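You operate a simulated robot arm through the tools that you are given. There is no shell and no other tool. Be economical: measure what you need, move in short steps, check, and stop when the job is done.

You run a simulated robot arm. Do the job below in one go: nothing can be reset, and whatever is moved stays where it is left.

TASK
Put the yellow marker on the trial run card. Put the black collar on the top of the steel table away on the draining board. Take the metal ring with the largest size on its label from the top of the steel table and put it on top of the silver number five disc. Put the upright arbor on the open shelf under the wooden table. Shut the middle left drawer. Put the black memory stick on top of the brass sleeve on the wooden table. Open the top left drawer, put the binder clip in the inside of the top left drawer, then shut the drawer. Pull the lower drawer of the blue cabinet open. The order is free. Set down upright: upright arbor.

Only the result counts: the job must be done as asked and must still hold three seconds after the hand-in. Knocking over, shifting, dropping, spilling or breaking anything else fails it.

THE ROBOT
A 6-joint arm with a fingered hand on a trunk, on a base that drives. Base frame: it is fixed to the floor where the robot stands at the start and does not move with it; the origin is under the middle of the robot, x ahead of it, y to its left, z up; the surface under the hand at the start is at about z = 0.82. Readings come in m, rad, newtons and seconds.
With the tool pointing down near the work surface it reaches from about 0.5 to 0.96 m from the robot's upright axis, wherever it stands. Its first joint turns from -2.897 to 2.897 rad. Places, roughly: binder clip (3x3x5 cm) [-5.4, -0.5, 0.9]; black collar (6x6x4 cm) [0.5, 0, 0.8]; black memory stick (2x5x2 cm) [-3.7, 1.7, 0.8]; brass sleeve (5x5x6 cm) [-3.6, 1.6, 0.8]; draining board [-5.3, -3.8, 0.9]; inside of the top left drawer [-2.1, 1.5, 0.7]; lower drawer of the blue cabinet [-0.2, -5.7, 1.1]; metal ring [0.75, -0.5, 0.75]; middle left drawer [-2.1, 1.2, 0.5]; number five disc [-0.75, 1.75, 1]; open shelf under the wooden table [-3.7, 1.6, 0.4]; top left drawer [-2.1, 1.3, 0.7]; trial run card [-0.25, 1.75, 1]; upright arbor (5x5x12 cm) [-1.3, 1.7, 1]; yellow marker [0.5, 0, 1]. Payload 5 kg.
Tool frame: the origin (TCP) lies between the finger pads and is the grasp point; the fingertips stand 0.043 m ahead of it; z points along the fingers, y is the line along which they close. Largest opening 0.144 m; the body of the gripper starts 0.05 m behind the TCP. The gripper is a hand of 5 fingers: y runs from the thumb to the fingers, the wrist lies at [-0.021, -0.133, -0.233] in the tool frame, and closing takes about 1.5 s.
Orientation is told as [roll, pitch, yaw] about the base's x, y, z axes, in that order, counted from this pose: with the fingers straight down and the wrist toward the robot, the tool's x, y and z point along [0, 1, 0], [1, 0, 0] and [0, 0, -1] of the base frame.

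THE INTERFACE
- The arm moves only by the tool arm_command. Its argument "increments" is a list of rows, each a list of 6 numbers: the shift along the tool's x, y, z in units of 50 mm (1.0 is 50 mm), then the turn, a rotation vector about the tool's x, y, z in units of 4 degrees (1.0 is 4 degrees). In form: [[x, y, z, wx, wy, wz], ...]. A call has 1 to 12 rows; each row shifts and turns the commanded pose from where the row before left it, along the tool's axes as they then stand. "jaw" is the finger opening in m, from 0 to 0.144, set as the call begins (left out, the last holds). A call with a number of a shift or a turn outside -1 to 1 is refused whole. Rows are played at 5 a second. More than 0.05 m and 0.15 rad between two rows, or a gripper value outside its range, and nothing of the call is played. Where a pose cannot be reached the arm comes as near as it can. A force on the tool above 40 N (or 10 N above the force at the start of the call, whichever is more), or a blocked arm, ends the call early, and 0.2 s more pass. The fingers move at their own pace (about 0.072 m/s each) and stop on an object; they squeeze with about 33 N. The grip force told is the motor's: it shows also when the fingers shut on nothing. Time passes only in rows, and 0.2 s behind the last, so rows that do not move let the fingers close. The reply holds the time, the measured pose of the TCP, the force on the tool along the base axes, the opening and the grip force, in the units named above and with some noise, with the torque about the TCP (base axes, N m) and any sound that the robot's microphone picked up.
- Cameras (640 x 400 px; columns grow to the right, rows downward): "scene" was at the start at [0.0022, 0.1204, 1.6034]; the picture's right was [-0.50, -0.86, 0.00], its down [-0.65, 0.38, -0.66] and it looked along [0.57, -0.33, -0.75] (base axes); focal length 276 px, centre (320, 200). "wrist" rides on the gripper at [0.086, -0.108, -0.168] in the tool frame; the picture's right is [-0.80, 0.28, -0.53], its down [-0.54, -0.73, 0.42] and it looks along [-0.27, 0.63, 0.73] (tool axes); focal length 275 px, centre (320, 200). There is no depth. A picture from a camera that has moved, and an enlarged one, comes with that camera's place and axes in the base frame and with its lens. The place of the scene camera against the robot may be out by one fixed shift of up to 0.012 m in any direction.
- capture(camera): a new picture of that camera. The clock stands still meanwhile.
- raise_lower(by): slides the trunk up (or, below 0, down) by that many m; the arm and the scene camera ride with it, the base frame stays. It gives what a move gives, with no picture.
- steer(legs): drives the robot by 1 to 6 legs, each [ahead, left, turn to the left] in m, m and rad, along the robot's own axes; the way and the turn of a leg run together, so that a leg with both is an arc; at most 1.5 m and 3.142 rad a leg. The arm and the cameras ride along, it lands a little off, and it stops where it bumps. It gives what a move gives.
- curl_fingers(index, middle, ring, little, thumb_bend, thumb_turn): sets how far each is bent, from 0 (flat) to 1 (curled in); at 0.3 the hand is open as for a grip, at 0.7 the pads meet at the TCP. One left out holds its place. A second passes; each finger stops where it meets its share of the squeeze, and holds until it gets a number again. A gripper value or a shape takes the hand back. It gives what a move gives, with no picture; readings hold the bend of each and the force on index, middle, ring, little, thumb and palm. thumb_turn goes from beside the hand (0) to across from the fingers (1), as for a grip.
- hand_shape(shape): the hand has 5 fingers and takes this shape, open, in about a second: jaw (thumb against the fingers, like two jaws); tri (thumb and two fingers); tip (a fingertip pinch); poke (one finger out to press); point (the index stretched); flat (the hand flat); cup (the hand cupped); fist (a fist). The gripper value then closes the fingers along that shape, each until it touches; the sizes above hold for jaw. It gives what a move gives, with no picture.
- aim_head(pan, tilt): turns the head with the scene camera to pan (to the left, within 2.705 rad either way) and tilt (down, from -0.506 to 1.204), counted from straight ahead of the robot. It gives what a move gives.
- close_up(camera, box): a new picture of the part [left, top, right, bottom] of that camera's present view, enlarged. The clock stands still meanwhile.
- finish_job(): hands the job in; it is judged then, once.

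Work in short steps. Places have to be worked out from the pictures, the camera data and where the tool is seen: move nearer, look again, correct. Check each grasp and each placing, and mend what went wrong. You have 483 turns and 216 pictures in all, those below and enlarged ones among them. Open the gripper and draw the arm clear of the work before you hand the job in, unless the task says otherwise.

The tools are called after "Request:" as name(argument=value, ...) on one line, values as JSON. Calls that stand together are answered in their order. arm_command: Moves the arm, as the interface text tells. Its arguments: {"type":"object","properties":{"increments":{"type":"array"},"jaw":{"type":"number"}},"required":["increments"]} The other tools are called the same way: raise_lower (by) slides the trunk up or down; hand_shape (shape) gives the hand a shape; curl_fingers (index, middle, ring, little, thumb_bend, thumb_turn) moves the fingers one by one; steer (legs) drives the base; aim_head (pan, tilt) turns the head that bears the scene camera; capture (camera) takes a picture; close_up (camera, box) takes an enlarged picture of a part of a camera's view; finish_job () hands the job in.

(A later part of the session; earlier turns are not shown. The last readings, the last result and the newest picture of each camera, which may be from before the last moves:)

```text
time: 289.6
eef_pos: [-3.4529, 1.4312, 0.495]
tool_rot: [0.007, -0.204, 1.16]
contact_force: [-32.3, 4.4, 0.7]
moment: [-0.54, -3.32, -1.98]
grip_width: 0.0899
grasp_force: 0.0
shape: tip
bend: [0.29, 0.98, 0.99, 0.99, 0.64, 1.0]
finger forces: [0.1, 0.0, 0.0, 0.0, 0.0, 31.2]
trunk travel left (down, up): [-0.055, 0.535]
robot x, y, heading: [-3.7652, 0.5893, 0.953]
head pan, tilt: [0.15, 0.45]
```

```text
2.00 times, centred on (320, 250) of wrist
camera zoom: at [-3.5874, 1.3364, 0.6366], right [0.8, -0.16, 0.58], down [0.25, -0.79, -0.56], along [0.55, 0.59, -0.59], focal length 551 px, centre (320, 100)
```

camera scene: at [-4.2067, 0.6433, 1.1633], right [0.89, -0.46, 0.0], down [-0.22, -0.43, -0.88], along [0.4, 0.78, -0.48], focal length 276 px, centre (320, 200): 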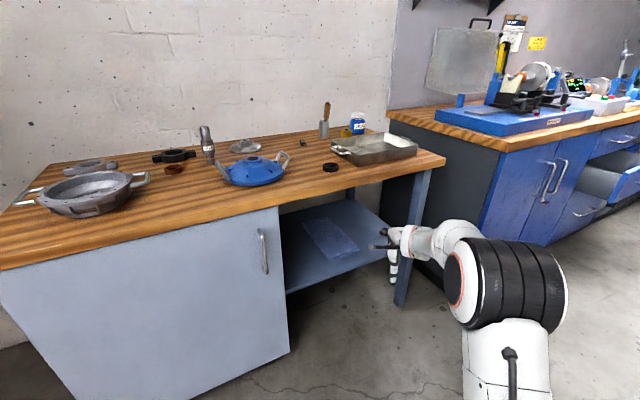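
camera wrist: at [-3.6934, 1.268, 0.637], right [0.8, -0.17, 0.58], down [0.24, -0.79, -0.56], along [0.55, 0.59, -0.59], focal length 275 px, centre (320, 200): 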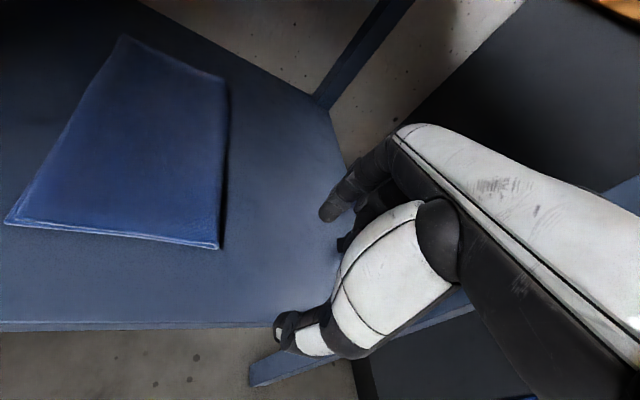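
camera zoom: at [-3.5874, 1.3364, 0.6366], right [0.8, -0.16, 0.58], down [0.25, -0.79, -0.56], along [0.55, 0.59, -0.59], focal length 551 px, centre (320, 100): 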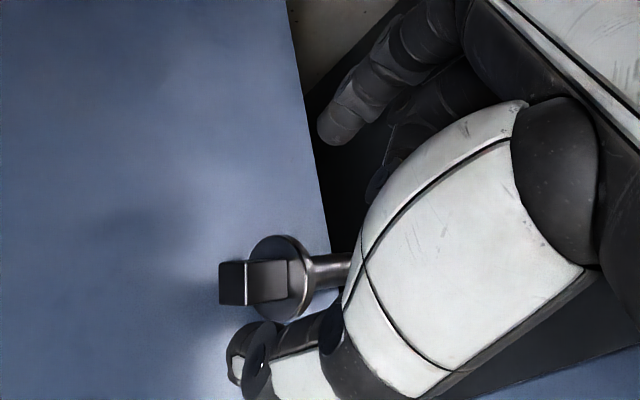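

The palm touches the leg at this position. I ease 5 mm left, align in depth, and descend onto the stub's end until the fingertips reach the shelf.

Request:
arm_command(increments=[[0.12, -0.16, -0.03, 0, 0, 0], [0, 0, 0, 0, 0, 0], [0, -0.1, 0.5, 0, 0, 0], [0, -0.1, 0.5, 0, 0, 0], [0, 0, 0, 0, 0, 0]])

Request:
arm_command(increments=[[0, -0.03, 0.14, 0, 0, 0], [0, 0, 0, 0, 0, 0]])

```text
time: 290.8
eef_pos: [-3.4559, 1.4237, 0.445]
tool_rot: [0.006, -0.204, 1.151]
contact_force: [-15.7, 7.1, 9.3]
moment: [-1.38, -1.98, -0.54]
grip_width: 0.0899
grasp_force: 0.1
shape: tip
bend: [0.29, 0.98, 0.99, 0.99, 0.64, 1.0]
finger forces: [0.0, 0.1, 0.0, 0.1, 0.1, 17.1]
trunk travel left (down, up): [-0.055, 0.535]
robot x, y, heading: [-3.7624, 0.5914, 0.956]
head pan, tilt: [0.15, 0.45]
```

```text
time: 291.4
eef_pos: [-3.4578, 1.4243, 0.4386]
tool_rot: [0.006, -0.203, 1.153]
contact_force: [-12.1, 7.3, 9.2]
moment: [-1.2, -1.76, -0.4]
grip_width: 0.0899
grasp_force: 0.1
shape: tip
bend: [0.29, 0.98, 0.99, 0.99, 0.64, 1.0]
finger forces: [0.0, 0.1, 0.0, 0.0, 0.0, 14.2]
trunk travel left (down, up): [-0.055, 0.535]
robot x, y, heading: [-3.7653, 0.5917, 0.947]
head pan, tilt: [0.15, 0.45]
```

Slight leg contact remains (14 N) but tolerable. A few mm lower, then close.

Request:
arm_command(increments=[[0, -0.02, 0.1, 0, 0, 0], [0, 0, 0, 0, 0, 0]])

Request:
arm_command(increments=[[0, 0, 0, 0, 0, 0], [0, 0, 0, 0, 0, 0], [0, 0, 0, 0, 0, 0], [0, 0, 0, 0, 0, 0], [0, 0, 0, 0, 0, 0], [0, 0, 0, 0, 0, 0], [0, 0, 0, 0, 0, 0]], jaw=0.0)

Request:
close_up(camera="wrist", box=[220, 150, 420, 350])

```text
time: 291.9
eef_pos: [-3.4573, 1.4243, 0.4354]
tool_rot: [0.005, -0.209, 1.153]
contact_force: [-13.6, 2.7, 21.1]
moment: [-1.57, -1.53, -0.59]
grip_width: 0.0896
grasp_force: 0.0
shape: tip
bend: [0.29, 0.98, 0.99, 0.99, 0.64, 1.0]
finger forces: [0.1, 0.0, 0.0, 0.1, 10.5, 13.6]
trunk travel left (down, up): [-0.055, 0.535]
robot x, y, heading: [-3.7634, 0.59, 0.951]
head pan, tilt: [0.15, 0.45]
```

```text
time: 293.6
eef_pos: [-3.4573, 1.4238, 0.4306]
tool_rot: [0.007, -0.2, 1.151]
contact_force: [-12.8, 2.2, -7.8]
moment: [0.25, -0.93, -0.69]
grip_width: 0.0121
grasp_force: 32.9
shape: tip
bend: [0.7, 1.0, 1.0, 1.0, 0.78, 1.0]
finger forces: [0.0, 0.0, 0.0, 0.0, 0.1, 12.6]
trunk travel left (down, up): [-0.055, 0.535]
robot x, y, heading: [-3.7645, 0.5908, 0.954]
head pan, tilt: [0.15, 0.45]
```

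```text
2.00 times, centred on (320, 250) of wrist
camera zoom: at [-3.5916, 1.3303, 0.5724], right [0.8, -0.17, 0.58], down [0.24, -0.79, -0.56], along [0.55, 0.59, -0.59], focal length 551 px, centre (320, 100)
```

zoom: 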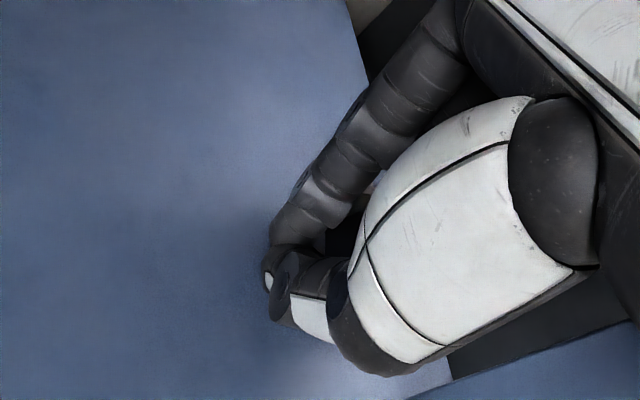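

Nothing gripped. I lift, move left and back out to look where the arbor is before it can go over the edge.

Request:
arm_command(increments=[[0.3, 0.1, -0.5, 0, 0, 0], [0.9, 0.1, -0.3, 0, 0, 0], [0.95, 0, 0, 0, 0, 0], [0.95, 0, 0, 0, 0, 0], [0, 0, 0, 0, 0, 0]])

Request:
capture(camera="wrist")

```text
time: 294.8
eef_pos: [-3.5975, 1.4917, 0.4759]
tool_rot: [0.005, -0.204, 1.152]
contact_force: [-0.5, 0.1, -0.2]
moment: [0.0, 0.0, -0.01]
grip_width: 0.012
grasp_force: 33.0
shape: tip
bend: [0.7, 1.0, 1.0, 1.0, 0.78, 1.0]
finger forces: [0.0, 0.1, 0.0, 0.0, 0.0, 0.0]
trunk travel left (down, up): [-0.055, 0.535]
robot x, y, heading: [-3.7621, 0.5946, 0.95]
head pan, tilt: [0.15, 0.45]
```

```text
83 pictures are left
camera wrist: at [-3.7316, 1.3969, 0.6175], right [0.8, -0.17, 0.58], down [0.24, -0.79, -0.56], along [0.55, 0.59, -0.59], focal length 275 px, centre (320, 200)
```

wrist: 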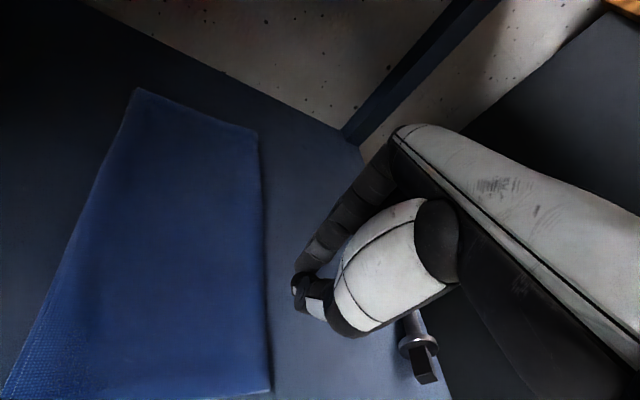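

The arbor was only spun: it now lies along y at x≈-3.433 (stub toward me, tip to the back), close to the leg. I'll reach over its shaft with closed fingers and sweep it left, away from the leg. First I yaw the hand to point right.

Request:
arm_command(increments=[[0, 0, 0, 0, -0.208, 0.978], [0, 0, 0, 0, -0.208, 0.978], [0, 0, 0, 0, -0.208, 0.978], [0, 0, 0, 0, -0.208, 0.978], [0, 0, 0, 0, -0.208, 0.978], [0, 0, 0, 0, -0.208, 0.978], [0, 0, 0, 0, -0.208, 0.978], [0, 0, 0, 0, -0.208, 0.978], [0, 0, 0, 0, -0.208, 0.978], [0, 0, 0, 0, -0.208, 0.978], [0, 0, 0, 0, -0.208, 0.978], [0, 0, 0, 0, -0.208, 0.978]])

Request:
capture(camera="wrist")

```text
time: 297.4
eef_pos: [-3.5985, 1.4807, 0.4734]
tool_rot: [-0.001, -0.201, 0.313]
contact_force: [0.3, 0.1, 1.1]
moment: [0.03, 0.02, 0.01]
grip_width: 0.0121
grasp_force: 33.0
shape: tip
bend: [0.7, 1.0, 1.0, 1.0, 0.78, 1.0]
finger forces: [0.0, 0.1, 0.1, 0.0, 0.0, 0.1]
out of reach, approached as far as the arm can: row 12
trunk travel left (down, up): [-0.055, 0.535]
robot x, y, heading: [-3.7666, 0.5889, 0.954]
head pan, tilt: [0.15, 0.45]
```

```text
82 pictures are left
camera wrist: at [-3.7577, 1.5189, 0.6152], right [0.41, -0.7, 0.58], down [-0.43, -0.71, -0.56], along [0.81, -0.02, -0.59], focal length 275 px, centre (320, 200)
```

wrist: 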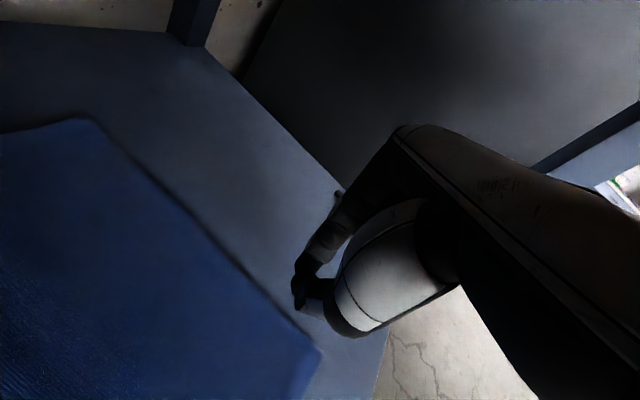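

The tip is seen at about [-3.42, 1.50]. I shift the base 10 cm right (hand stays left of the arbor), then reach over the shaft.

Request:
steer(legs=[[0.058, -0.0815, 0]])

Request:
arm_command(increments=[[0, 0.05, -0.2, 0, 0, 0], [-0.3, 0.8, 0.15, 0, 0, 0], [-0.3, 0.8, 0.15, 0, 0, 0], [0, 0, 0, 0, 0, 0]])

Request:
capture(camera="wrist")

```text
time: 298.5
eef_pos: [-3.5008, 1.4812, 0.4732]
tool_rot: [-0.001, -0.204, 0.32]
contact_force: [0.6, 0.8, 0.0]
moment: [0.01, -0.01, 0.03]
grip_width: 0.0121
grasp_force: 33.3
shape: tip
bend: [0.7, 1.0, 1.0, 1.0, 0.78, 1.0]
finger forces: [0.0, 0.0, 0.0, 0.0, 0.1, 0.0]
trunk travel left (down, up): [-0.055, 0.535]
robot x, y, heading: [-3.663, 0.5922, 0.953]
head pan, tilt: [0.15, 0.45]
```

```text
time: 299.5
eef_pos: [-3.4127, 1.4781, 0.4835]
tool_rot: [-0.001, -0.202, 0.319]
contact_force: [-0.6, 0.0, -0.6]
moment: [0.03, -0.03, 0.04]
grip_width: 0.0122
grasp_force: 32.9
shape: tip
bend: [0.7, 1.0, 1.0, 1.0, 0.78, 1.0]
finger forces: [0.0, 0.1, 0.0, 0.0, 0.0, 0.0]
trunk travel left (down, up): [-0.055, 0.535]
robot x, y, heading: [-3.6659, 0.5933, 0.951]
head pan, tilt: [0.15, 0.45]
```

```text
81 pictures are left
camera wrist: at [-3.5722, 1.5161, 0.6259], right [0.41, -0.7, 0.58], down [-0.42, -0.71, -0.56], along [0.81, -0.02, -0.59], focal length 275 px, centre (320, 200)
```

wrist: 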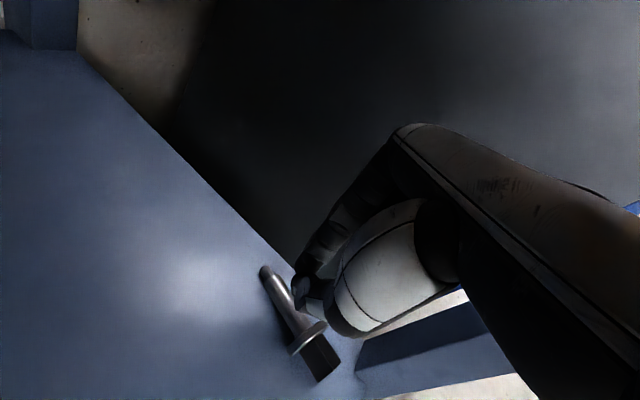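

The hand is beside the arbor's far side. I shift slightly right/front, then lower the fingertip beside the shaft.

Request:
arm_command(increments=[[-0.36, 0.16, 0.03, 0, 0, 0], [0, -0.08, 0.4, 0, 0, 0], [0, -0.07, 0.35, 0, 0, 0], [0, 0, 0, 0, 0, 0]])

Request:
close_up(camera="wrist", box=[200, 200, 400, 400])

```text
time: 300.5
eef_pos: [-3.398, 1.4631, 0.4503]
tool_rot: [0.004, -0.204, 0.319]
contact_force: [0.2, 0.7, 10.5]
moment: [0.01, 0.15, 0.0]
grip_width: 0.0123
grasp_force: 32.6
shape: tip
bend: [0.7, 1.0, 1.0, 1.0, 0.78, 1.0]
finger forces: [0.0, 0.0, 0.0, 0.1, 0.0, 0.1]
trunk travel left (down, up): [-0.055, 0.535]
robot x, y, heading: [-3.6581, 0.592, 0.956]
head pan, tilt: [0.15, 0.45]
```

```text
2.00 times, centred on (300, 300) of wrist
camera zoom: at [-3.5581, 1.5009, 0.5913], right [0.41, -0.7, 0.58], down [-0.42, -0.71, -0.56], along [0.81, -0.01, -0.59], focal length 551 px, centre (360, 0)
```

zoom: 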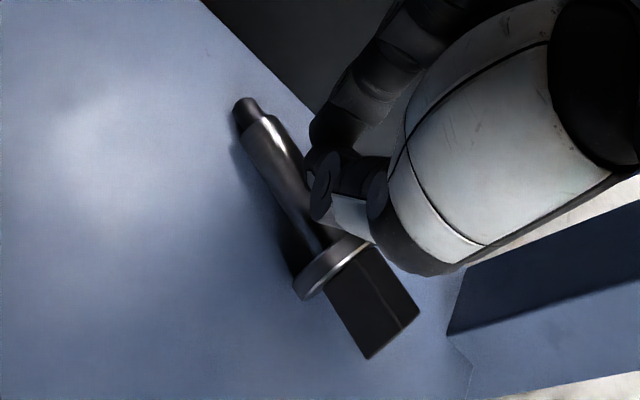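

The fingertip rests on the shaft's edge (10 N). I lift slightly, go 1 cm further right, and lower again.

Request:
arm_command(increments=[[0, 0.04, -0.2, 0, 0, 0], [-0.06, 0.22, 0.04, 0, 0, 0], [0, -0.06, 0.3, 0, 0, 0], [0, -0.03, 0.15, 0, 0, 0], [0, 0, 0, 0, 0, 0]])

```text
time: 301.7
eef_pos: [-3.3898, 1.4629, 0.4293]
tool_rot: [-0.006, -0.198, 0.32]
contact_force: [0.1, 0.3, -1.3]
moment: [0.04, -0.06, -0.02]
grip_width: 0.0112
grasp_force: 32.6
shape: tip
bend: [0.7, 1.0, 1.0, 1.0, 0.77, 1.0]
finger forces: [0.0, 0.1, 0.1, 0.0, 0.3, 0.0]
trunk travel left (down, up): [-0.055, 0.535]
robot x, y, heading: [-3.6641, 0.5905, 0.952]
head pan, tilt: [0.15, 0.45]
```

It slipped down beside the shaft (possibly past the shelf's edge), so I raise 1 cm and sweep left 12 cm.

Request:
arm_command(increments=[[0, 0.05, -0.24, 0, 0, 0], [0.14, -0.43, -0.09, 0, 0, 0], [0.14, -0.43, -0.09, 0, 0, 0], [0.14, -0.43, -0.09, 0, 0, 0], [0.14, -0.43, -0.09, 0, 0, 0], [0.14, -0.43, -0.09, 0, 0, 0], [0.14, -0.43, -0.09, 0, 0, 0], [0, 0, 0, 0, 0, 0]])

Request:
capture(camera="wrist")

```text
time: 303.5
eef_pos: [-3.5273, 1.4615, 0.4464]
tool_rot: [0.0, -0.203, 0.317]
contact_force: [0.0, -0.9, -0.3]
moment: [-0.02, -0.01, -0.01]
grip_width: 0.0111
grasp_force: 33.0
shape: tip
bend: [0.7, 1.0, 1.0, 1.0, 0.77, 1.0]
finger forces: [0.0, 0.1, 0.0, 0.0, 0.0, 0.0]
trunk travel left (down, up): [-0.055, 0.535]
robot x, y, heading: [-3.6655, 0.5924, 0.954]
head pan, tilt: [0.15, 0.45]
```

```text
79 pictures are left
camera wrist: at [-3.686, 1.5008, 0.5883], right [0.41, -0.7, 0.58], down [-0.42, -0.71, -0.56], along [0.81, -0.02, -0.59], focal length 275 px, centre (320, 200)
```

wrist: 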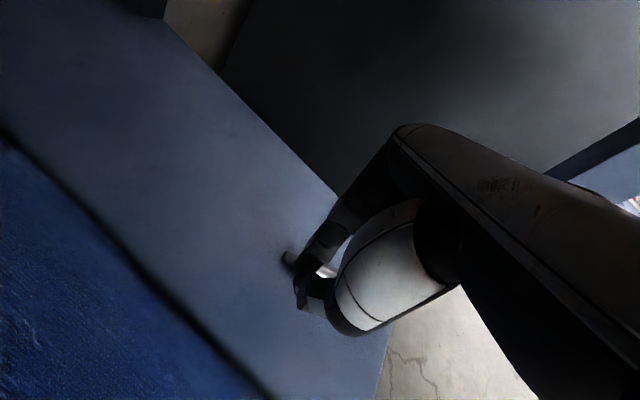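

The sweep moved the arbor ~6 cm left; its tip now points back-left and its shaft is nearly square to the hand's closing line. I lift, open and look to pinch the shaft.

Request:
arm_command(increments=[[0, 0.1, -0.5, 0, 0, 0], [0, 0.05, -0.25, 0, 0, 0], [0, 0, 0, 0, 0, 0], [0, 0, 0, 0, 0, 0]], jaw=0.09)

Request:
close_up(camera="wrist", box=[180, 180, 400, 400])

```text
time: 304.5
eef_pos: [-3.5261, 1.4629, 0.4865]
tool_rot: [-0.002, -0.203, 0.321]
contact_force: [1.0, -0.1, 0.4]
moment: [-0.01, 0.02, 0.02]
grip_width: 0.0897
grasp_force: 0.0
shape: tip
bend: [0.29, 0.98, 0.99, 0.99, 0.64, 1.0]
finger forces: [0.0, 0.0, 0.1, 0.1, 0.1, 0.0]
trunk travel left (down, up): [-0.055, 0.535]
robot x, y, heading: [-3.6628, 0.5909, 0.95]
head pan, tilt: [0.15, 0.45]
```

```text
1.82 times, centred on (290, 290) of wrist
camera zoom: at [-3.6854, 1.5004, 0.6277], right [0.41, -0.7, 0.58], down [-0.42, -0.71, -0.56], along [0.81, -0.02, -0.59], focal length 500 px, centre (374, 36)
```

zoom: 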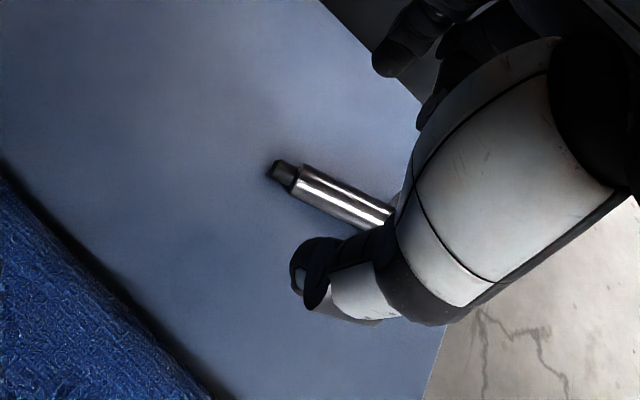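

Shaft axis found; I align the yaw, centre on the shaft 3 cm from its tip, and descend to the shelf.

Request:
arm_command(increments=[[-0.3, 0.11, 0.02, 0, 0.208, -0.978], [0, 0, 0, 0, 0.12, -0.6], [0, -0.1, 0.45, 0, 0, 0], [0, -0.08, 0.38, 0, 0, 0], [0, 0, 0, 0, 0, 0]])

Request:
close_up(camera="wrist", box=[180, 180, 400, 400])

```text
time: 305.7
eef_pos: [-3.5164, 1.4501, 0.4433]
tool_rot: [-0.001, -0.203, 0.431]
contact_force: [-0.5, 0.1, -1.0]
moment: [0.0, 0.02, 0.04]
grip_width: 0.0896
grasp_force: 0.0
shape: tip
bend: [0.29, 0.98, 0.99, 0.99, 0.64, 1.0]
finger forces: [0.0, 0.1, 0.0, 0.0, 0.1, 0.1]
trunk travel left (down, up): [-0.055, 0.535]
robot x, y, heading: [-3.6633, 0.5916, 0.954]
head pan, tilt: [0.15, 0.45]
```

```text
1.82 times, centred on (290, 290) of wrist
camera zoom: at [-3.6791, 1.47, 0.5842], right [0.49, -0.65, 0.58], down [-0.34, -0.75, -0.56], along [0.8, 0.08, -0.59], focal length 500 px, centre (374, 36)
```

zoom: 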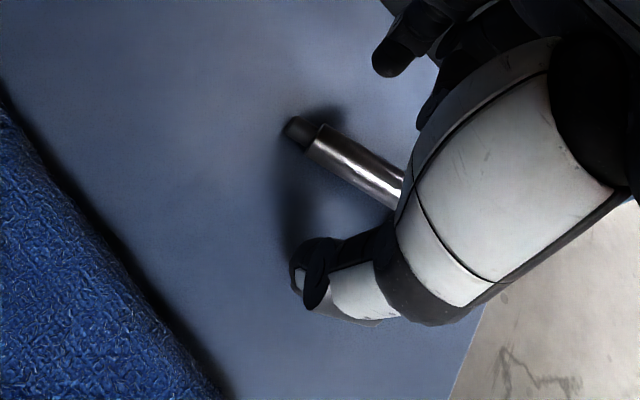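

Shaft is centred between index and thumb. Down 6 mm more and close.

Request:
arm_command(increments=[[0, -0.03, 0.13, 0, 0, 0], [0, 0, 0, 0, 0, 0]])

Request:
arm_command(increments=[[0, 0, 0, 0, 0, 0], [0, 0, 0, 0, 0, 0], [0, 0, 0, 0, 0, 0], [0, 0, 0, 0, 0, 0], [0, 0, 0, 0, 0, 0], [0, 0, 0, 0, 0, 0], [0, 0, 0, 0, 0, 0]], jaw=0.0)

Request:
close_up(camera="wrist", box=[180, 180, 400, 400])

```text
time: 306.3
eef_pos: [-3.5169, 1.4509, 0.4362]
tool_rot: [0.0, -0.202, 0.43]
contact_force: [0.3, -0.8, 0.0]
moment: [0.02, -0.02, 0.0]
grip_width: 0.0896
grasp_force: 0.2
shape: tip
bend: [0.29, 0.98, 0.99, 0.99, 0.64, 1.0]
finger forces: [0.0, 0.1, 0.1, 0.1, 0.0, 0.1]
trunk travel left (down, up): [-0.055, 0.535]
robot x, y, heading: [-3.6641, 0.5925, 0.951]
head pan, tilt: [0.15, 0.45]
```

```text
time: 307.9
eef_pos: [-3.5175, 1.451, 0.4363]
tool_rot: [0.002, -0.202, 0.432]
contact_force: [-0.8, 2.3, 5.4]
moment: [0.08, -0.05, 0.02]
grip_width: 0.0006
grasp_force: 33.3
shape: tip
bend: [0.69, 1.0, 1.0, 1.0, 0.7, 1.0]
finger forces: [0.0, 0.1, 0.1, 0.0, 0.0, 0.0]
trunk travel left (down, up): [-0.055, 0.535]
robot x, y, heading: [-3.6605, 0.5902, 0.947]
head pan, tilt: [0.15, 0.45]
```

```text
1.82 times, centred on (290, 290) of wrist
camera zoom: at [-3.6801, 1.4705, 0.5786], right [0.49, -0.65, 0.58], down [-0.34, -0.75, -0.56], along [0.8, 0.08, -0.59], focal length 500 px, centre (374, 36)
```

zoom: 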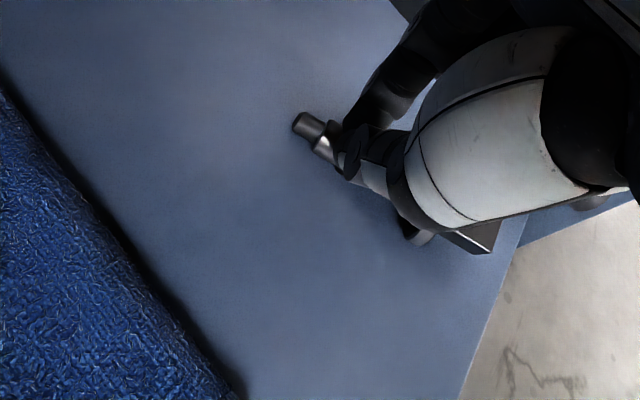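

The pinch closed above the shaft: still too high. I open, lower until the open fingertips really touch the shelf, then close.

Request:
arm_command(increments=[[0, 0, 0, 0, 0, 0], [0, 0, 0, 0, 0, 0], [0, 0, 0, 0, 0, 0], [0, -0.03, 0.13, 0, 0, 0], [0, 0, 0, 0, 0, 0]], jaw=0.07)

Request:
arm_command(increments=[[0, -0.02, 0.09, 0, 0, 0], [0, 0, 0, 0, 0, 0]])

Request:
arm_command(increments=[[0, -0.02, 0.09, 0, 0, 0], [0, 0, 0, 0, 0, 0]])

```text
time: 309.1
eef_pos: [-3.5178, 1.4521, 0.4327]
tool_rot: [0.007, -0.205, 0.431]
contact_force: [-2.9, -2.2, 15.7]
moment: [-0.31, 0.77, 0.04]
grip_width: 0.0698
grasp_force: 0.0
shape: tip
bend: [0.73, 0.98, 0.99, 0.99, 0.71, 1.0]
finger forces: [0.0, 0.0, 0.1, 0.0, 16.2, 0.0]
trunk travel left (down, up): [-0.055, 0.535]
robot x, y, heading: [-3.6669, 0.5913, 0.953]
head pan, tilt: [0.15, 0.45]
```

```text
time: 309.7
eef_pos: [-3.5178, 1.4525, 0.4312]
tool_rot: [0.011, -0.207, 0.43]
contact_force: [-6.8, -4.0, 38.3]
moment: [-0.83, 1.87, 0.1]
grip_width: 0.0707
grasp_force: 0.1
shape: tip
bend: [0.73, 0.98, 0.99, 0.99, 0.73, 1.0]
finger forces: [0.1, 0.0, 0.0, 0.0, 38.9, 0.0]
trunk travel left (down, up): [-0.055, 0.535]
robot x, y, heading: [-3.6629, 0.5898, 0.953]
head pan, tilt: [0.15, 0.45]
```

```text
time: 310.1
eef_pos: [-3.5192, 1.4553, 0.4329]
tool_rot: [0.017, -0.21, 0.43]
contact_force: [-1.4, -5.2, 17.1]
moment: [-0.54, 0.76, 0.14]
grip_width: 0.0702
grasp_force: 0.1
shape: tip
bend: [0.73, 0.98, 0.99, 0.99, 0.71, 1.0]
finger forces: [0.1, 0.1, 0.0, 0.1, 18.4, 0.1]
trunk travel left (down, up): [-0.055, 0.535]
robot x, y, heading: [-3.6626, 0.5926, 0.956]
head pan, tilt: [0.15, 0.45]
stopped in row 2: the force on the tool passed its limit at 51 N (the readings are from after the stop); the commanded pose is now the measured one
```

The thumb touches first because the hand is pitched 12°, making the pinch line slanted — that is why it keeps slipping. I level the hand to vertical and repeat.

Request:
arm_command(increments=[[0, 0.05, -0.25, 0, 0, 0], [0, 0, 0, 1, 0, 0], [0, 0, 0, 1, 0, 0], [0, 0, 0, 0.95, 0, 0], [0, 0, 0, 0, 0, 0]])

Request:
close_up(camera="wrist", box=[180, 180, 400, 400])

```text
time: 311.3
eef_pos: [-3.5191, 1.4534, 0.4414]
tool_rot: [0.011, 0.002, 0.432]
contact_force: [-0.8, 0.2, -1.7]
moment: [-0.02, 0.04, 0.01]
grip_width: 0.0701
grasp_force: 0.2
shape: tip
bend: [0.73, 0.98, 0.99, 0.99, 0.71, 1.0]
finger forces: [0.0, 0.0, 0.1, 0.0, 0.0, 0.0]
trunk travel left (down, up): [-0.055, 0.535]
robot x, y, heading: [-3.6639, 0.5922, 0.958]
head pan, tilt: [0.15, 0.45]
```

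```text
1.82 times, centred on (290, 290) of wrist
camera zoom: at [-3.6519, 1.4848, 0.6092], right [0.59, -0.61, 0.53], down [-0.43, -0.79, -0.43], along [0.68, 0.03, -0.73], focal length 500 px, centre (374, 36)
```

zoom: 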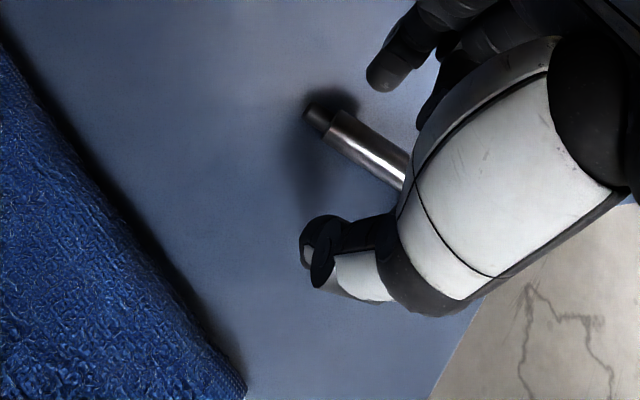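

Hand is vertical now. I shift 6 mm forward onto the shaft line and lower to contact, then close.

Request:
arm_command(increments=[[0, 0.12, 0.1, 0, 0, 0], [0, 0, 0.08, 0, 0, 0], [0, 0, 0, 0, 0, 0]])

Request:
arm_command(increments=[[0, 0, 0.07, 0, 0, 0], [0, 0, 0, 0, 0, 0]])

Request:
arm_command(increments=[[0, 0, 0, 0, 0, 0], [0, 0, 0, 0, 0, 0], [0, 0, 0, 0, 0, 0], [0, 0, 0, 0, 0, 0], [0, 0, 0, 0, 0, 0], [0, 0, 0, 0, 0, 0]], jaw=0.0)

```text
time: 312.1
eef_pos: [-3.5132, 1.4566, 0.4331]
tool_rot: [0.009, -0.001, 0.433]
contact_force: [-0.1, 1.1, -0.5]
moment: [0.01, -0.03, 0.01]
grip_width: 0.07
grasp_force: 0.0
shape: tip
bend: [0.73, 0.98, 0.99, 0.99, 0.71, 1.0]
finger forces: [0.1, 0.1, 0.0, 0.1, 0.0, 0.0]
trunk travel left (down, up): [-0.055, 0.535]
robot x, y, heading: [-3.6612, 0.5916, 0.951]
head pan, tilt: [0.15, 0.45]
```

```text
time: 312.7
eef_pos: [-3.5138, 1.4571, 0.4297]
tool_rot: [0.011, -0.001, 0.432]
contact_force: [-0.1, -0.1, -0.3]
moment: [0.0, 0.03, -0.03]
grip_width: 0.0698
grasp_force: 0.0
shape: tip
bend: [0.73, 0.98, 0.99, 0.99, 0.71, 1.0]
finger forces: [0.1, 0.0, 0.1, 0.0, 0.1, 0.1]
trunk travel left (down, up): [-0.055, 0.535]
robot x, y, heading: [-3.665, 0.5893, 0.954]
head pan, tilt: [0.15, 0.45]
```

```text
time: 314.1
eef_pos: [-3.5133, 1.4571, 0.4283]
tool_rot: [0.011, -0.001, 0.433]
contact_force: [-0.8, -0.6, 1.4]
moment: [0.01, -0.03, -0.05]
grip_width: 0.0117
grasp_force: 33.2
shape: tip
bend: [0.72, 1.0, 1.0, 1.0, 0.71, 1.0]
finger forces: [23.5, 0.0, 0.0, 0.1, 25.9, 0.0]
trunk travel left (down, up): [-0.055, 0.535]
robot x, y, heading: [-3.6615, 0.5876, 0.953]
head pan, tilt: [0.15, 0.45]
```

A firm pinch (24/26 N). I lift 4 cm and check.

Request:
arm_command(increments=[[0, 0, -0.4, 0, 0, 0], [0, 0, -0.4, 0, 0, 0], [0, 0, 0, 0, 0, 0]])

Request:
capture(camera="wrist")

```text
time: 314.9
eef_pos: [-3.5135, 1.4566, 0.4677]
tool_rot: [0.011, 0.001, 0.432]
contact_force: [-0.1, 0.5, -1.1]
moment: [0.01, -0.02, -0.03]
grip_width: 0.0109
grasp_force: 32.9
shape: tip
bend: [0.73, 1.0, 1.0, 1.0, 0.73, 1.0]
finger forces: [0.1, 0.1, 0.1, 0.1, 0.1, 0.0]
trunk travel left (down, up): [-0.055, 0.535]
robot x, y, heading: [-3.6646, 0.5935, 0.952]
head pan, tilt: [0.15, 0.45]
```

```text
74 pictures are left
camera wrist: at [-3.6464, 1.4875, 0.635], right [0.59, -0.61, 0.53], down [-0.43, -0.79, -0.43], along [0.68, 0.03, -0.73], focal length 275 px, centre (320, 200)
```

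wrist: 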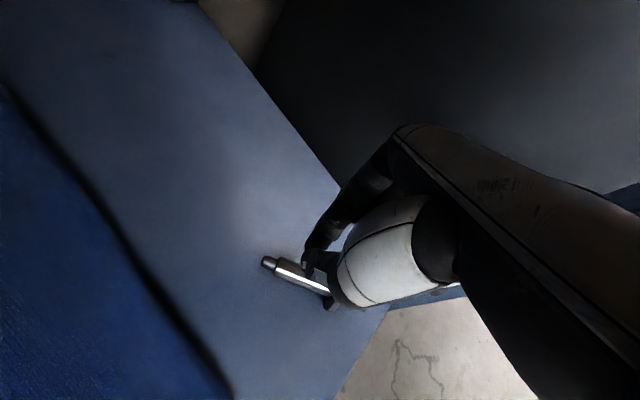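

It slipped out downward again: the shelf is lower than I assumed. I open and go down until real shelf contact.

Request:
arm_command(increments=[[0, 0, 0, 0, 0, 0], [0, 0, 0, 0, 0, 0], [0, 0, 0, 0, 0, 0], [0, 0, 0.4, 0, 0, 0], [0, 0, 0.4, 0, 0, 0], [0, 0, 0, 0, 0, 0]], jaw=0.07)

Request:
arm_command(increments=[[0, 0, 0.1, 0, 0, 0], [0, 0, 0, 0, 0, 0]])

Request:
arm_command(increments=[[0, 0, 0.1, 0, 0, 0], [0, 0, 0, 0, 0, 0]])

```text
time: 316.3
eef_pos: [-3.5132, 1.4563, 0.4282]
tool_rot: [0.011, 0.001, 0.433]
contact_force: [-0.4, 0.1, -0.1]
moment: [-0.01, -0.02, -0.02]
grip_width: 0.0694
grasp_force: 0.1
shape: tip
bend: [0.73, 0.98, 0.99, 0.99, 0.71, 1.0]
finger forces: [0.0, 0.0, 0.0, 0.0, 0.0, 0.0]
trunk travel left (down, up): [-0.055, 0.535]
robot x, y, heading: [-3.6632, 0.5918, 0.952]
head pan, tilt: [0.15, 0.45]
```

```text
time: 316.9
eef_pos: [-3.5131, 1.4575, 0.4242]
tool_rot: [0.012, -0.002, 0.433]
contact_force: [0.4, -0.2, 2.7]
moment: [0.02, -0.1, -0.04]
grip_width: 0.0693
grasp_force: 0.0
shape: tip
bend: [0.73, 0.98, 0.99, 0.99, 0.71, 1.0]
finger forces: [2.9, 0.1, 0.0, 0.1, 0.4, 0.1]
trunk travel left (down, up): [-0.055, 0.535]
robot x, y, heading: [-3.6623, 0.593, 0.954]
head pan, tilt: [0.15, 0.45]
```

```text
time: 317.5
eef_pos: [-3.5127, 1.4581, 0.4243]
tool_rot: [0.017, -0.004, 0.432]
contact_force: [-0.8, -1.0, 26.3]
moment: [-0.2, 0.52, 0.05]
grip_width: 0.0704
grasp_force: 0.0
shape: tip
bend: [0.74, 0.98, 0.99, 0.99, 0.71, 1.0]
finger forces: [8.0, 0.0, 0.1, 0.0, 18.0, 0.1]
trunk travel left (down, up): [-0.055, 0.535]
robot x, y, heading: [-3.6659, 0.5973, 0.956]
head pan, tilt: [0.15, 0.45]
```

Both fingertips rest on the shelf now (TCP z 0.424). I close here.

Request:
arm_command(increments=[[0, 0, -0.03, 0, 0, 0], [0, 0, 0, 0, 0, 0], [0, 0, 0, 0, 0, 0], [0, 0, 0, 0, 0, 0], [0, 0, 0, 0, 0, 0], [0, 0, 0, 0, 0, 0], [0, 0, 0, 0, 0, 0]], jaw=0.0)

Request:
arm_command(increments=[[0, 0, -0.3, 0, 0, 0], [0, 0, -0.3, 0, 0, 0], [0, 0, 0, 0, 0, 0]])

```text
time: 319.1
eef_pos: [-3.5134, 1.457, 0.4213]
tool_rot: [0.014, -0.002, 0.433]
contact_force: [-7.4, 1.5, 20.6]
moment: [0.0, 0.54, 0.02]
grip_width: 0.0341
grasp_force: 33.5
shape: tip
bend: [0.74, 1.0, 1.0, 1.0, 0.79, 1.0]
finger forces: [23.0, 0.1, 0.0, 0.2, 34.9, 0.0]
trunk travel left (down, up): [-0.055, 0.535]
robot x, y, heading: [-3.6628, 0.5916, 0.956]
head pan, tilt: [0.15, 0.45]
```

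```text
time: 319.9
eef_pos: [-3.5118, 1.4548, 0.4489]
tool_rot: [0.007, 0.001, 0.432]
contact_force: [-0.1, 1.1, -2.8]
moment: [0.15, 0.04, 0.01]
grip_width: 0.0308
grasp_force: 32.6
shape: tip
bend: [0.74, 1.0, 1.0, 1.0, 0.78, 1.0]
finger forces: [21.3, 0.1, 0.1, 0.0, 20.2, 0.0]
trunk travel left (down, up): [-0.055, 0.535]
robot x, y, heading: [-3.6626, 0.5937, 0.958]
head pan, tilt: [0.15, 0.45]
```

Held at last (≈20 N each side, weight −2.8 N). I lift a bit more and look.

Request:
arm_command(increments=[[0, 0, -0.5, 0, 0, 0], [0, 0, 0, 0, 0, 0]])

Request:
capture(camera="wrist")

```text
time: 320.5
eef_pos: [-3.5109, 1.4548, 0.4728]
tool_rot: [0.007, 0.003, 0.433]
contact_force: [-0.3, 0.1, -3.0]
moment: [0.13, 0.08, 0.0]
grip_width: 0.0309
grasp_force: 32.8
shape: tip
bend: [0.74, 1.0, 1.0, 1.0, 0.78, 1.0]
finger forces: [21.0, 0.1, 0.0, 0.0, 20.2, 0.0]
trunk travel left (down, up): [-0.055, 0.535]
robot x, y, heading: [-3.6629, 0.593, 0.955]
head pan, tilt: [0.15, 0.45]
```

```text
73 pictures are left
camera wrist: at [-3.6453, 1.4854, 0.6403], right [0.59, -0.61, 0.53], down [-0.43, -0.79, -0.43], along [0.68, 0.02, -0.73], focal length 275 px, centre (320, 200)
```

wrist: 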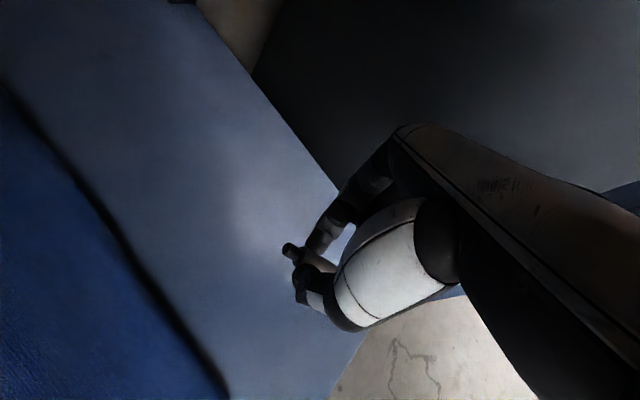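

The arbor is held near its tip. I'll take it out and use the table-top's front edge to swing it to the right angle in the pinch. First I withdraw straight out of the shelf.

Request:
arm_command(increments=[[0, 0, 0.22, 0, 0, 0], [0, 0, 0, 0, 0, 0]])

Request:
steer(legs=[[-0.367, -0.26, 0]])

Request:
raise_lower(by=0.4)

Request:
steer(legs=[[0, 0, 0.616]])

Request:
capture(camera="wrist")

```text
time: 321.1
eef_pos: [-3.5126, 1.4565, 0.4657]
tool_rot: [0.009, -0.001, 0.43]
contact_force: [0.1, 0.4, -2.1]
moment: [0.13, 0.04, -0.04]
grip_width: 0.0306
grasp_force: 33.3
shape: tip
bend: [0.74, 1.0, 1.0, 1.0, 0.78, 1.0]
finger forces: [21.1, 0.1, 0.0, 0.0, 20.1, 0.0]
trunk travel left (down, up): [-0.055, 0.535]
robot x, y, heading: [-3.6636, 0.5921, 0.956]
head pan, tilt: [0.15, 0.45]
```

```text
time: 323.9
eef_pos: [-3.5079, 1.0056, 0.464]
tool_rot: [0.012, 0.0, 0.42]
contact_force: [0.4, -0.2, -2.6]
moment: [0.1, 0.04, -0.03]
grip_width: 0.0306
grasp_force: 33.0
shape: tip
bend: [0.74, 1.0, 1.0, 1.0, 0.78, 1.0]
finger forces: [21.0, 0.1, 0.1, 0.0, 20.1, 0.1]
trunk travel left (down, up): [-0.055, 0.535]
robot x, y, heading: [-3.6761, 0.1428, 0.942]
head pan, tilt: [0.15, 0.45]
```

```text
time: 327.7
eef_pos: [-3.5069, 1.0049, 0.8645]
tool_rot: [0.011, 0.0, 0.42]
contact_force: [1.2, -0.4, -1.9]
moment: [0.1, 0.05, -0.02]
grip_width: 0.0304
grasp_force: 33.0
shape: tip
bend: [0.74, 1.0, 1.0, 1.0, 0.78, 1.0]
finger forces: [21.0, 0.0, 0.0, 0.0, 20.2, 0.1]
trunk travel left (down, up): [-0.455, 0.135]
robot x, y, heading: [-3.6697, 0.1432, 0.943]
head pan, tilt: [0.15, 0.45]
```

```text
time: 329.8
eef_pos: [-4.0321, 0.9422, 0.8647]
tool_rot: [0.01, 0.0, 1.031]
contact_force: [-0.3, 0.5, -3.1]
moment: [0.05, 0.13, -0.02]
grip_width: 0.0305
grasp_force: 32.6
shape: tip
bend: [0.74, 1.0, 1.0, 1.0, 0.78, 1.0]
finger forces: [20.8, 0.1, 0.0, 0.0, 19.9, 0.1]
trunk travel left (down, up): [-0.455, 0.135]
robot x, y, heading: [-3.6722, 0.1454, 1.558]
head pan, tilt: [0.15, 0.45]
```

```text
72 pictures are left
camera wrist: at [-4.1605, 0.8923, 1.0321], right [0.83, -0.17, 0.53], down [0.09, -0.9, -0.43], along [0.55, 0.4, -0.73], focal length 275 px, centre (320, 200)
```

wrist: 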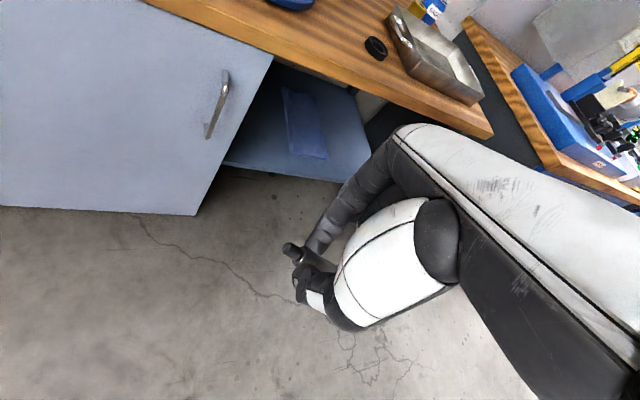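

Still held. Now I turn the hand so the tip points forward (toward the table) and bring it in front of the table edge near x≈-3.84.

Request:
arm_command(increments=[[0, 0, 0, 0, 0, 1], [0, 0, 0, 0, 0, 1], [0, 0, 0, 0, 0, 1], [0, 0, 0, 0, 0, 1], [0, 0, 0, 0, 0, 1], [0, 0, 0, 0, 0, 1], [0, 0, 0, 0, 0, 1], [0, 0, 0, 0, 0, 1], [0, 0, 0, 0, 0, 1], [0, 0, 0, 0, 0, 1], [0, 0, 0, 0, 0, 1], [0, 0, 0, 0, 0, 1]])

Request:
arm_command(increments=[[0, 0, 0, 0, 0, 1], [0, 0, 0, 0, 0, 1], [0, 0, 0, 0, 0, 0.75], [0, 0.95, -0.2, 0, 0, 0], [0, 0.95, -0.2, 0, 0, 0], [0, 0.95, -0.2, 0, 0, 0], [0, 0.95, -0.2, 0, 0, 0], [0, 0, -0.5, 0, 0, 0], [0, 0, 0, 0, 0, 0]])

Request:
aim_head(pan=0.1, tilt=0.6)

Request:
capture(camera="wrist")

Request:
capture(camera="scene")

```text
time: 332.4
eef_pos: [-4.0043, 0.8648, 0.8467]
tool_rot: [0.005, 0.008, 0.19]
contact_force: [0.5, -0.3, -3.6]
moment: [0.16, 0.05, -0.02]
grip_width: 0.0304
grasp_force: 33.2
shape: tip
bend: [0.74, 1.0, 1.0, 1.0, 0.78, 1.0]
finger forces: [20.8, 0.1, 0.1, 0.0, 19.9, 0.0]
out of reach, approached as far as the arm can: row 4, 5, 6, 7, 8, 9, 10, 11, 12
trunk travel left (down, up): [-0.455, 0.135]
robot x, y, heading: [-3.6692, 0.1381, 1.556]
head pan, tilt: [0.15, 0.45]
```

```text
time: 334.4
eef_pos: [-3.8116, 0.8394, 0.8992]
tool_rot: [0.007, 0.01, 0.001]
contact_force: [-0.5, -0.3, -0.5]
moment: [0.0, -0.01, -0.02]
grip_width: 0.0282
grasp_force: 33.0
shape: tip
bend: [0.74, 1.0, 1.0, 1.0, 0.81, 1.0]
finger forces: [0.0, 0.0, 0.1, 0.1, 0.0, 0.0]
out of reach, approached as far as the arm can: row 1, 2, 3
trunk travel left (down, up): [-0.455, 0.135]
robot x, y, heading: [-3.6706, 0.1403, 1.557]
head pan, tilt: [0.15, 0.45]
```

```text
time: 335.1
eef_pos: [-3.8108, 0.8389, 0.8997]
tool_rot: [0.006, 0.01, 0.002]
contact_force: [-0.3, 0.9, 1.1]
moment: [-0.01, -0.05, 0.01]
grip_width: 0.0286
grasp_force: 33.5
shape: tip
bend: [0.74, 1.0, 1.0, 1.0, 0.81, 1.0]
finger forces: [0.0, 0.0, 0.1, 0.0, 0.0, 0.0]
trunk travel left (down, up): [-0.455, 0.135]
robot x, y, heading: [-3.6736, 0.1426, 1.556]
head pan, tilt: [0.099, 0.6]
```

```text
71 pictures are left
camera wrist: at [-3.9183, 0.9241, 1.0678], right [0.29, -0.8, 0.53], down [-0.73, -0.54, -0.42], along [0.62, -0.26, -0.74], focal length 275 px, centre (320, 200)
```

wrist: 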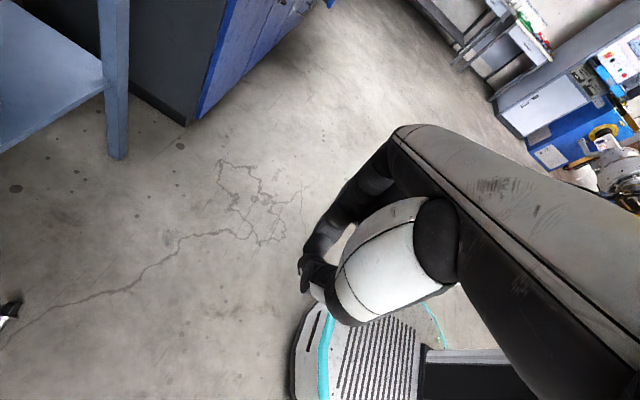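

```text
70 pictures are left
camera scene: at [-3.8408, 0.178, 1.5542], right [1.0, 0.08, 0.0], down [0.05, -0.56, -0.83], along [-0.07, 0.82, -0.56], focal length 276 px, centre (320, 200)
```

scene: 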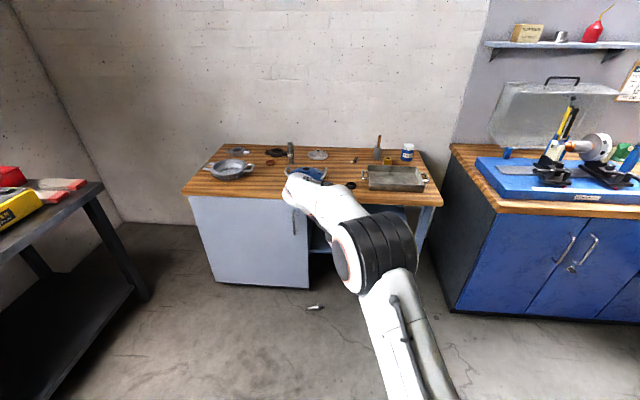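

The arbor slipped out and dropped to the floor in front of the cabinet. It is retrievable; I zoom in to see how it lies.

Request:
close_up(camera="scene", box=[273, 282, 353, 332])

```text
8.00 times, centred on (313, 307) of scene
camera zoom: at [-3.8408, 0.178, 1.5542], right [1.0, 0.08, 0.0], down [0.05, -0.56, -0.83], along [-0.07, 0.82, -0.56], focal length 2204 px, centre (376, -656)
```

zoom: 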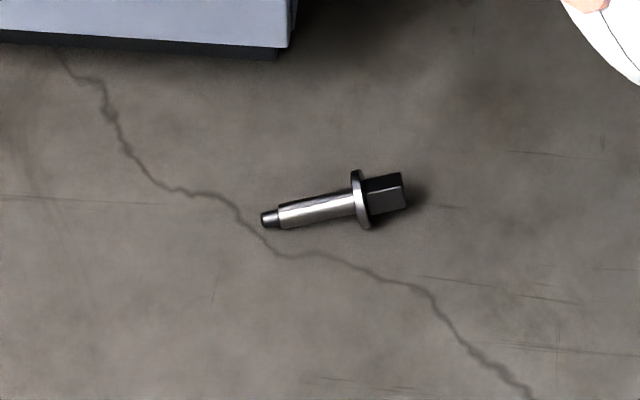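

It lies on the floor at about [-3.94, 1.22], tip toward −x, 10 cm clear of the cabinet. I'll pick it with the tool leaned sideways ~46° (as with the marker), gripping next to the flange, so that it comes out vertical in the shelf-placing pose. First re-orient the hand to neutral.

Request:
arm_command(increments=[[0, 0, 0, 0, 0, -1], [0, 0, 0, 0, 0, -1], [0, 0, 0, 0, 0, -1], [0, 0, 0, 0, 0, -1], [0, 0, 0, 0, 0, -1], [0, 0, 0, 0, 0, -1], [0, 0, 0, 0, 0, -1], [0, 0, 0, 0, 0, -1], [0, 0, 0, 0, 0, -1], [0, 0, 0, 0, 0, -1], [0, 0, 0, 0, 0, -1], [0, 0, 0, 0, 0, -1]], jaw=0.09)

Request:
arm_command(increments=[[0, 0, 0, 0, 0, -1], [0, 0, 0, 0, 0, -1], [0, 0, 0, 0, 0, -1], [0, 0, 0, 0, 0, -1], [0, 0, 0, 0, 0, -1], [0, 0, 0, 0, 0, -1], [0, 0, 0, 0, 0, -1], [0, 0, 0, 0, 0, -1], [0, 0, 0, 0, 0, -1], [0, 0, 0, 0, 0, -1], [0, 0, 0, 0, 0, -0.4], [-1, 0, 0, 0, 0, 0]])

Request:
arm_command(increments=[[-1, 0, 0, 0, -1, 0], [-1, 0, 0, 0, -1, 0], [0, 0, 0, 0, -1, 0], [0, 0, 0, 0, -1, 0], [0, 0, 0, 0, -1, 0], [0, 0, 0, 0, -1, 0], [0, 0, 0, 0, -1, 0], [0, 0, 0, 0, -1, 0], [0, 0, 0, 0, -1, 0], [0, 0, 0, 0, -1, 0], [0, 0, 0, 0, -1, 0]])

```text
time: 337.6
eef_pos: [-3.8103, 0.839, 0.8988]
tool_rot: [0.01, 0.0, 0.841]
contact_force: [0.1, -0.2, 0.1]
moment: [0.02, -0.04, 0.0]
grip_width: 0.0896
grasp_force: 0.1
shape: tip
bend: [0.29, 0.98, 0.99, 0.99, 0.64, 1.0]
finger forces: [0.1, 0.0, 0.0, 0.0, 0.0, 0.0]
trunk travel left (down, up): [-0.455, 0.135]
robot x, y, heading: [-3.6716, 0.1438, 1.551]
head pan, tilt: [0.099, 0.6]
```

```text
time: 340.2
eef_pos: [-3.7612, 0.8387, 0.901]
tool_rot: [0.008, -0.008, 1.566]
contact_force: [0.2, 0.9, -1.5]
moment: [0.0, -0.07, 0.0]
grip_width: 0.0895
grasp_force: 0.1
shape: tip
bend: [0.29, 0.98, 0.99, 0.99, 0.64, 1.0]
finger forces: [0.1, 0.0, 0.0, 0.0, 0.0, 0.0]
trunk travel left (down, up): [-0.455, 0.135]
robot x, y, heading: [-3.6678, 0.1449, 1.55]
head pan, tilt: [0.099, 0.6]
```

```text
time: 342.6
eef_pos: [-3.6613, 0.8375, 0.9025]
tool_rot: [-0.758, -0.007, 1.566]
contact_force: [0.8, -0.6, -0.1]
moment: [0.01, 0.03, -0.02]
grip_width: 0.0893
grasp_force: 0.0
shape: tip
bend: [0.29, 0.98, 0.99, 0.99, 0.64, 1.0]
finger forces: [0.0, 0.0, 0.1, 0.1, 0.0, 0.0]
trunk travel left (down, up): [-0.455, 0.135]
robot x, y, heading: [-3.6698, 0.1453, 1.555]
head pan, tilt: [0.099, 0.6]
```

The lean is reachable. I yaw 14° to match the arbor's direction, drive over it, and lower the trunk.

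Request:
arm_command(increments=[[0, 0, 0, -0.62, 0, -0.65], [0, 0, 0, -0.62, 0, -0.65], [0, 0, 0, -0.62, 0, -0.65], [0, 0, 0, -0.62, 0, -0.65], [0, 1, 0, 0, 0, 0], [0, 1, 0, 0, 0, 0], [0, 0, 0, 0, 0, 0]])

Request:
steer(legs=[[0.265, 0.325, 0]])

Request:
raise_lower(by=-0.4)

Request:
raise_lower(by=-0.05)

Request:
capture(camera="wrist")

```text
time: 344.2
eef_pos: [-3.6871, 0.9356, 0.9026]
tool_rot: [-0.762, -0.006, 1.816]
contact_force: [-0.2, 0.4, -1.2]
moment: [-0.01, -0.05, -0.02]
grip_width: 0.09
grasp_force: 0.0
shape: tip
bend: [0.29, 0.98, 0.99, 0.99, 0.64, 1.0]
finger forces: [0.1, 0.0, 0.0, 0.1, 0.0, 0.1]
trunk travel left (down, up): [-0.455, 0.135]
robot x, y, heading: [-3.6711, 0.1408, 1.556]
head pan, tilt: [0.099, 0.6]
```

```text
time: 346.8
eef_pos: [-4.0014, 1.2038, 0.9023]
tool_rot: [-0.761, -0.007, 1.809]
contact_force: [0.5, -0.1, -0.9]
moment: [0.02, -0.02, -0.02]
grip_width: 0.0898
grasp_force: 0.3
shape: tip
bend: [0.29, 0.98, 0.99, 0.99, 0.64, 1.0]
finger forces: [0.1, 0.0, 0.0, 0.0, 0.0, 0.0]
trunk travel left (down, up): [-0.455, 0.135]
robot x, y, heading: [-3.9934, 0.413, 1.547]
head pan, tilt: [0.099, 0.6]
```

```text
time: 350.7
eef_pos: [-4.0026, 1.2047, 0.5037]
tool_rot: [-0.761, -0.006, 1.81]
contact_force: [-0.1, 0.3, 0.0]
moment: [0.01, -0.01, -0.01]
grip_width: 0.0897
grasp_force: 0.0
shape: tip
bend: [0.29, 0.98, 0.99, 0.99, 0.64, 1.0]
finger forces: [0.0, 0.0, 0.1, 0.1, 0.0, 0.0]
trunk travel left (down, up): [-0.055, 0.535]
robot x, y, heading: [-3.9899, 0.4139, 1.552]
head pan, tilt: [0.099, 0.6]
```

```text
time: 351.6
eef_pos: [-4.0031, 1.2054, 0.4525]
tool_rot: [-0.761, -0.008, 1.81]
contact_force: [-0.9, -0.2, -0.3]
moment: [-0.02, 0.0, 0.01]
grip_width: 0.0898
grasp_force: 0.1
shape: tip
bend: [0.29, 0.98, 0.99, 0.99, 0.64, 1.0]
finger forces: [0.0, 0.0, 0.0, 0.0, 0.0, 0.0]
trunk travel left (down, up): [-0.005, 0.585]
robot x, y, heading: [-3.9892, 0.4107, 1.545]
head pan, tilt: [0.099, 0.6]
```

```text
68 pictures are left
camera wrist: at [-4.1484, 1.0572, 0.5128], right [0.14, 0.32, 0.94], down [0.84, -0.54, 0.06], along [0.53, 0.78, -0.34], focal length 275 px, centre (320, 200)
```

wrist: 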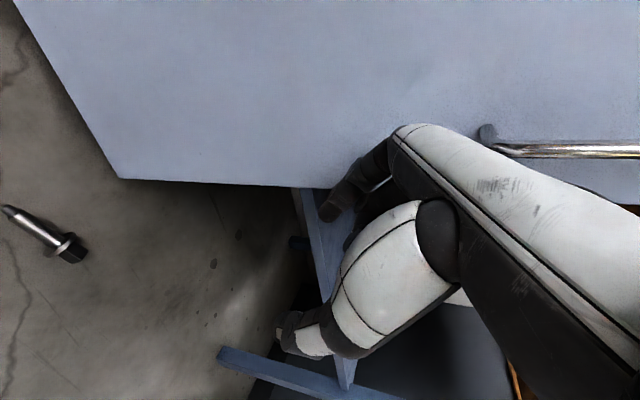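

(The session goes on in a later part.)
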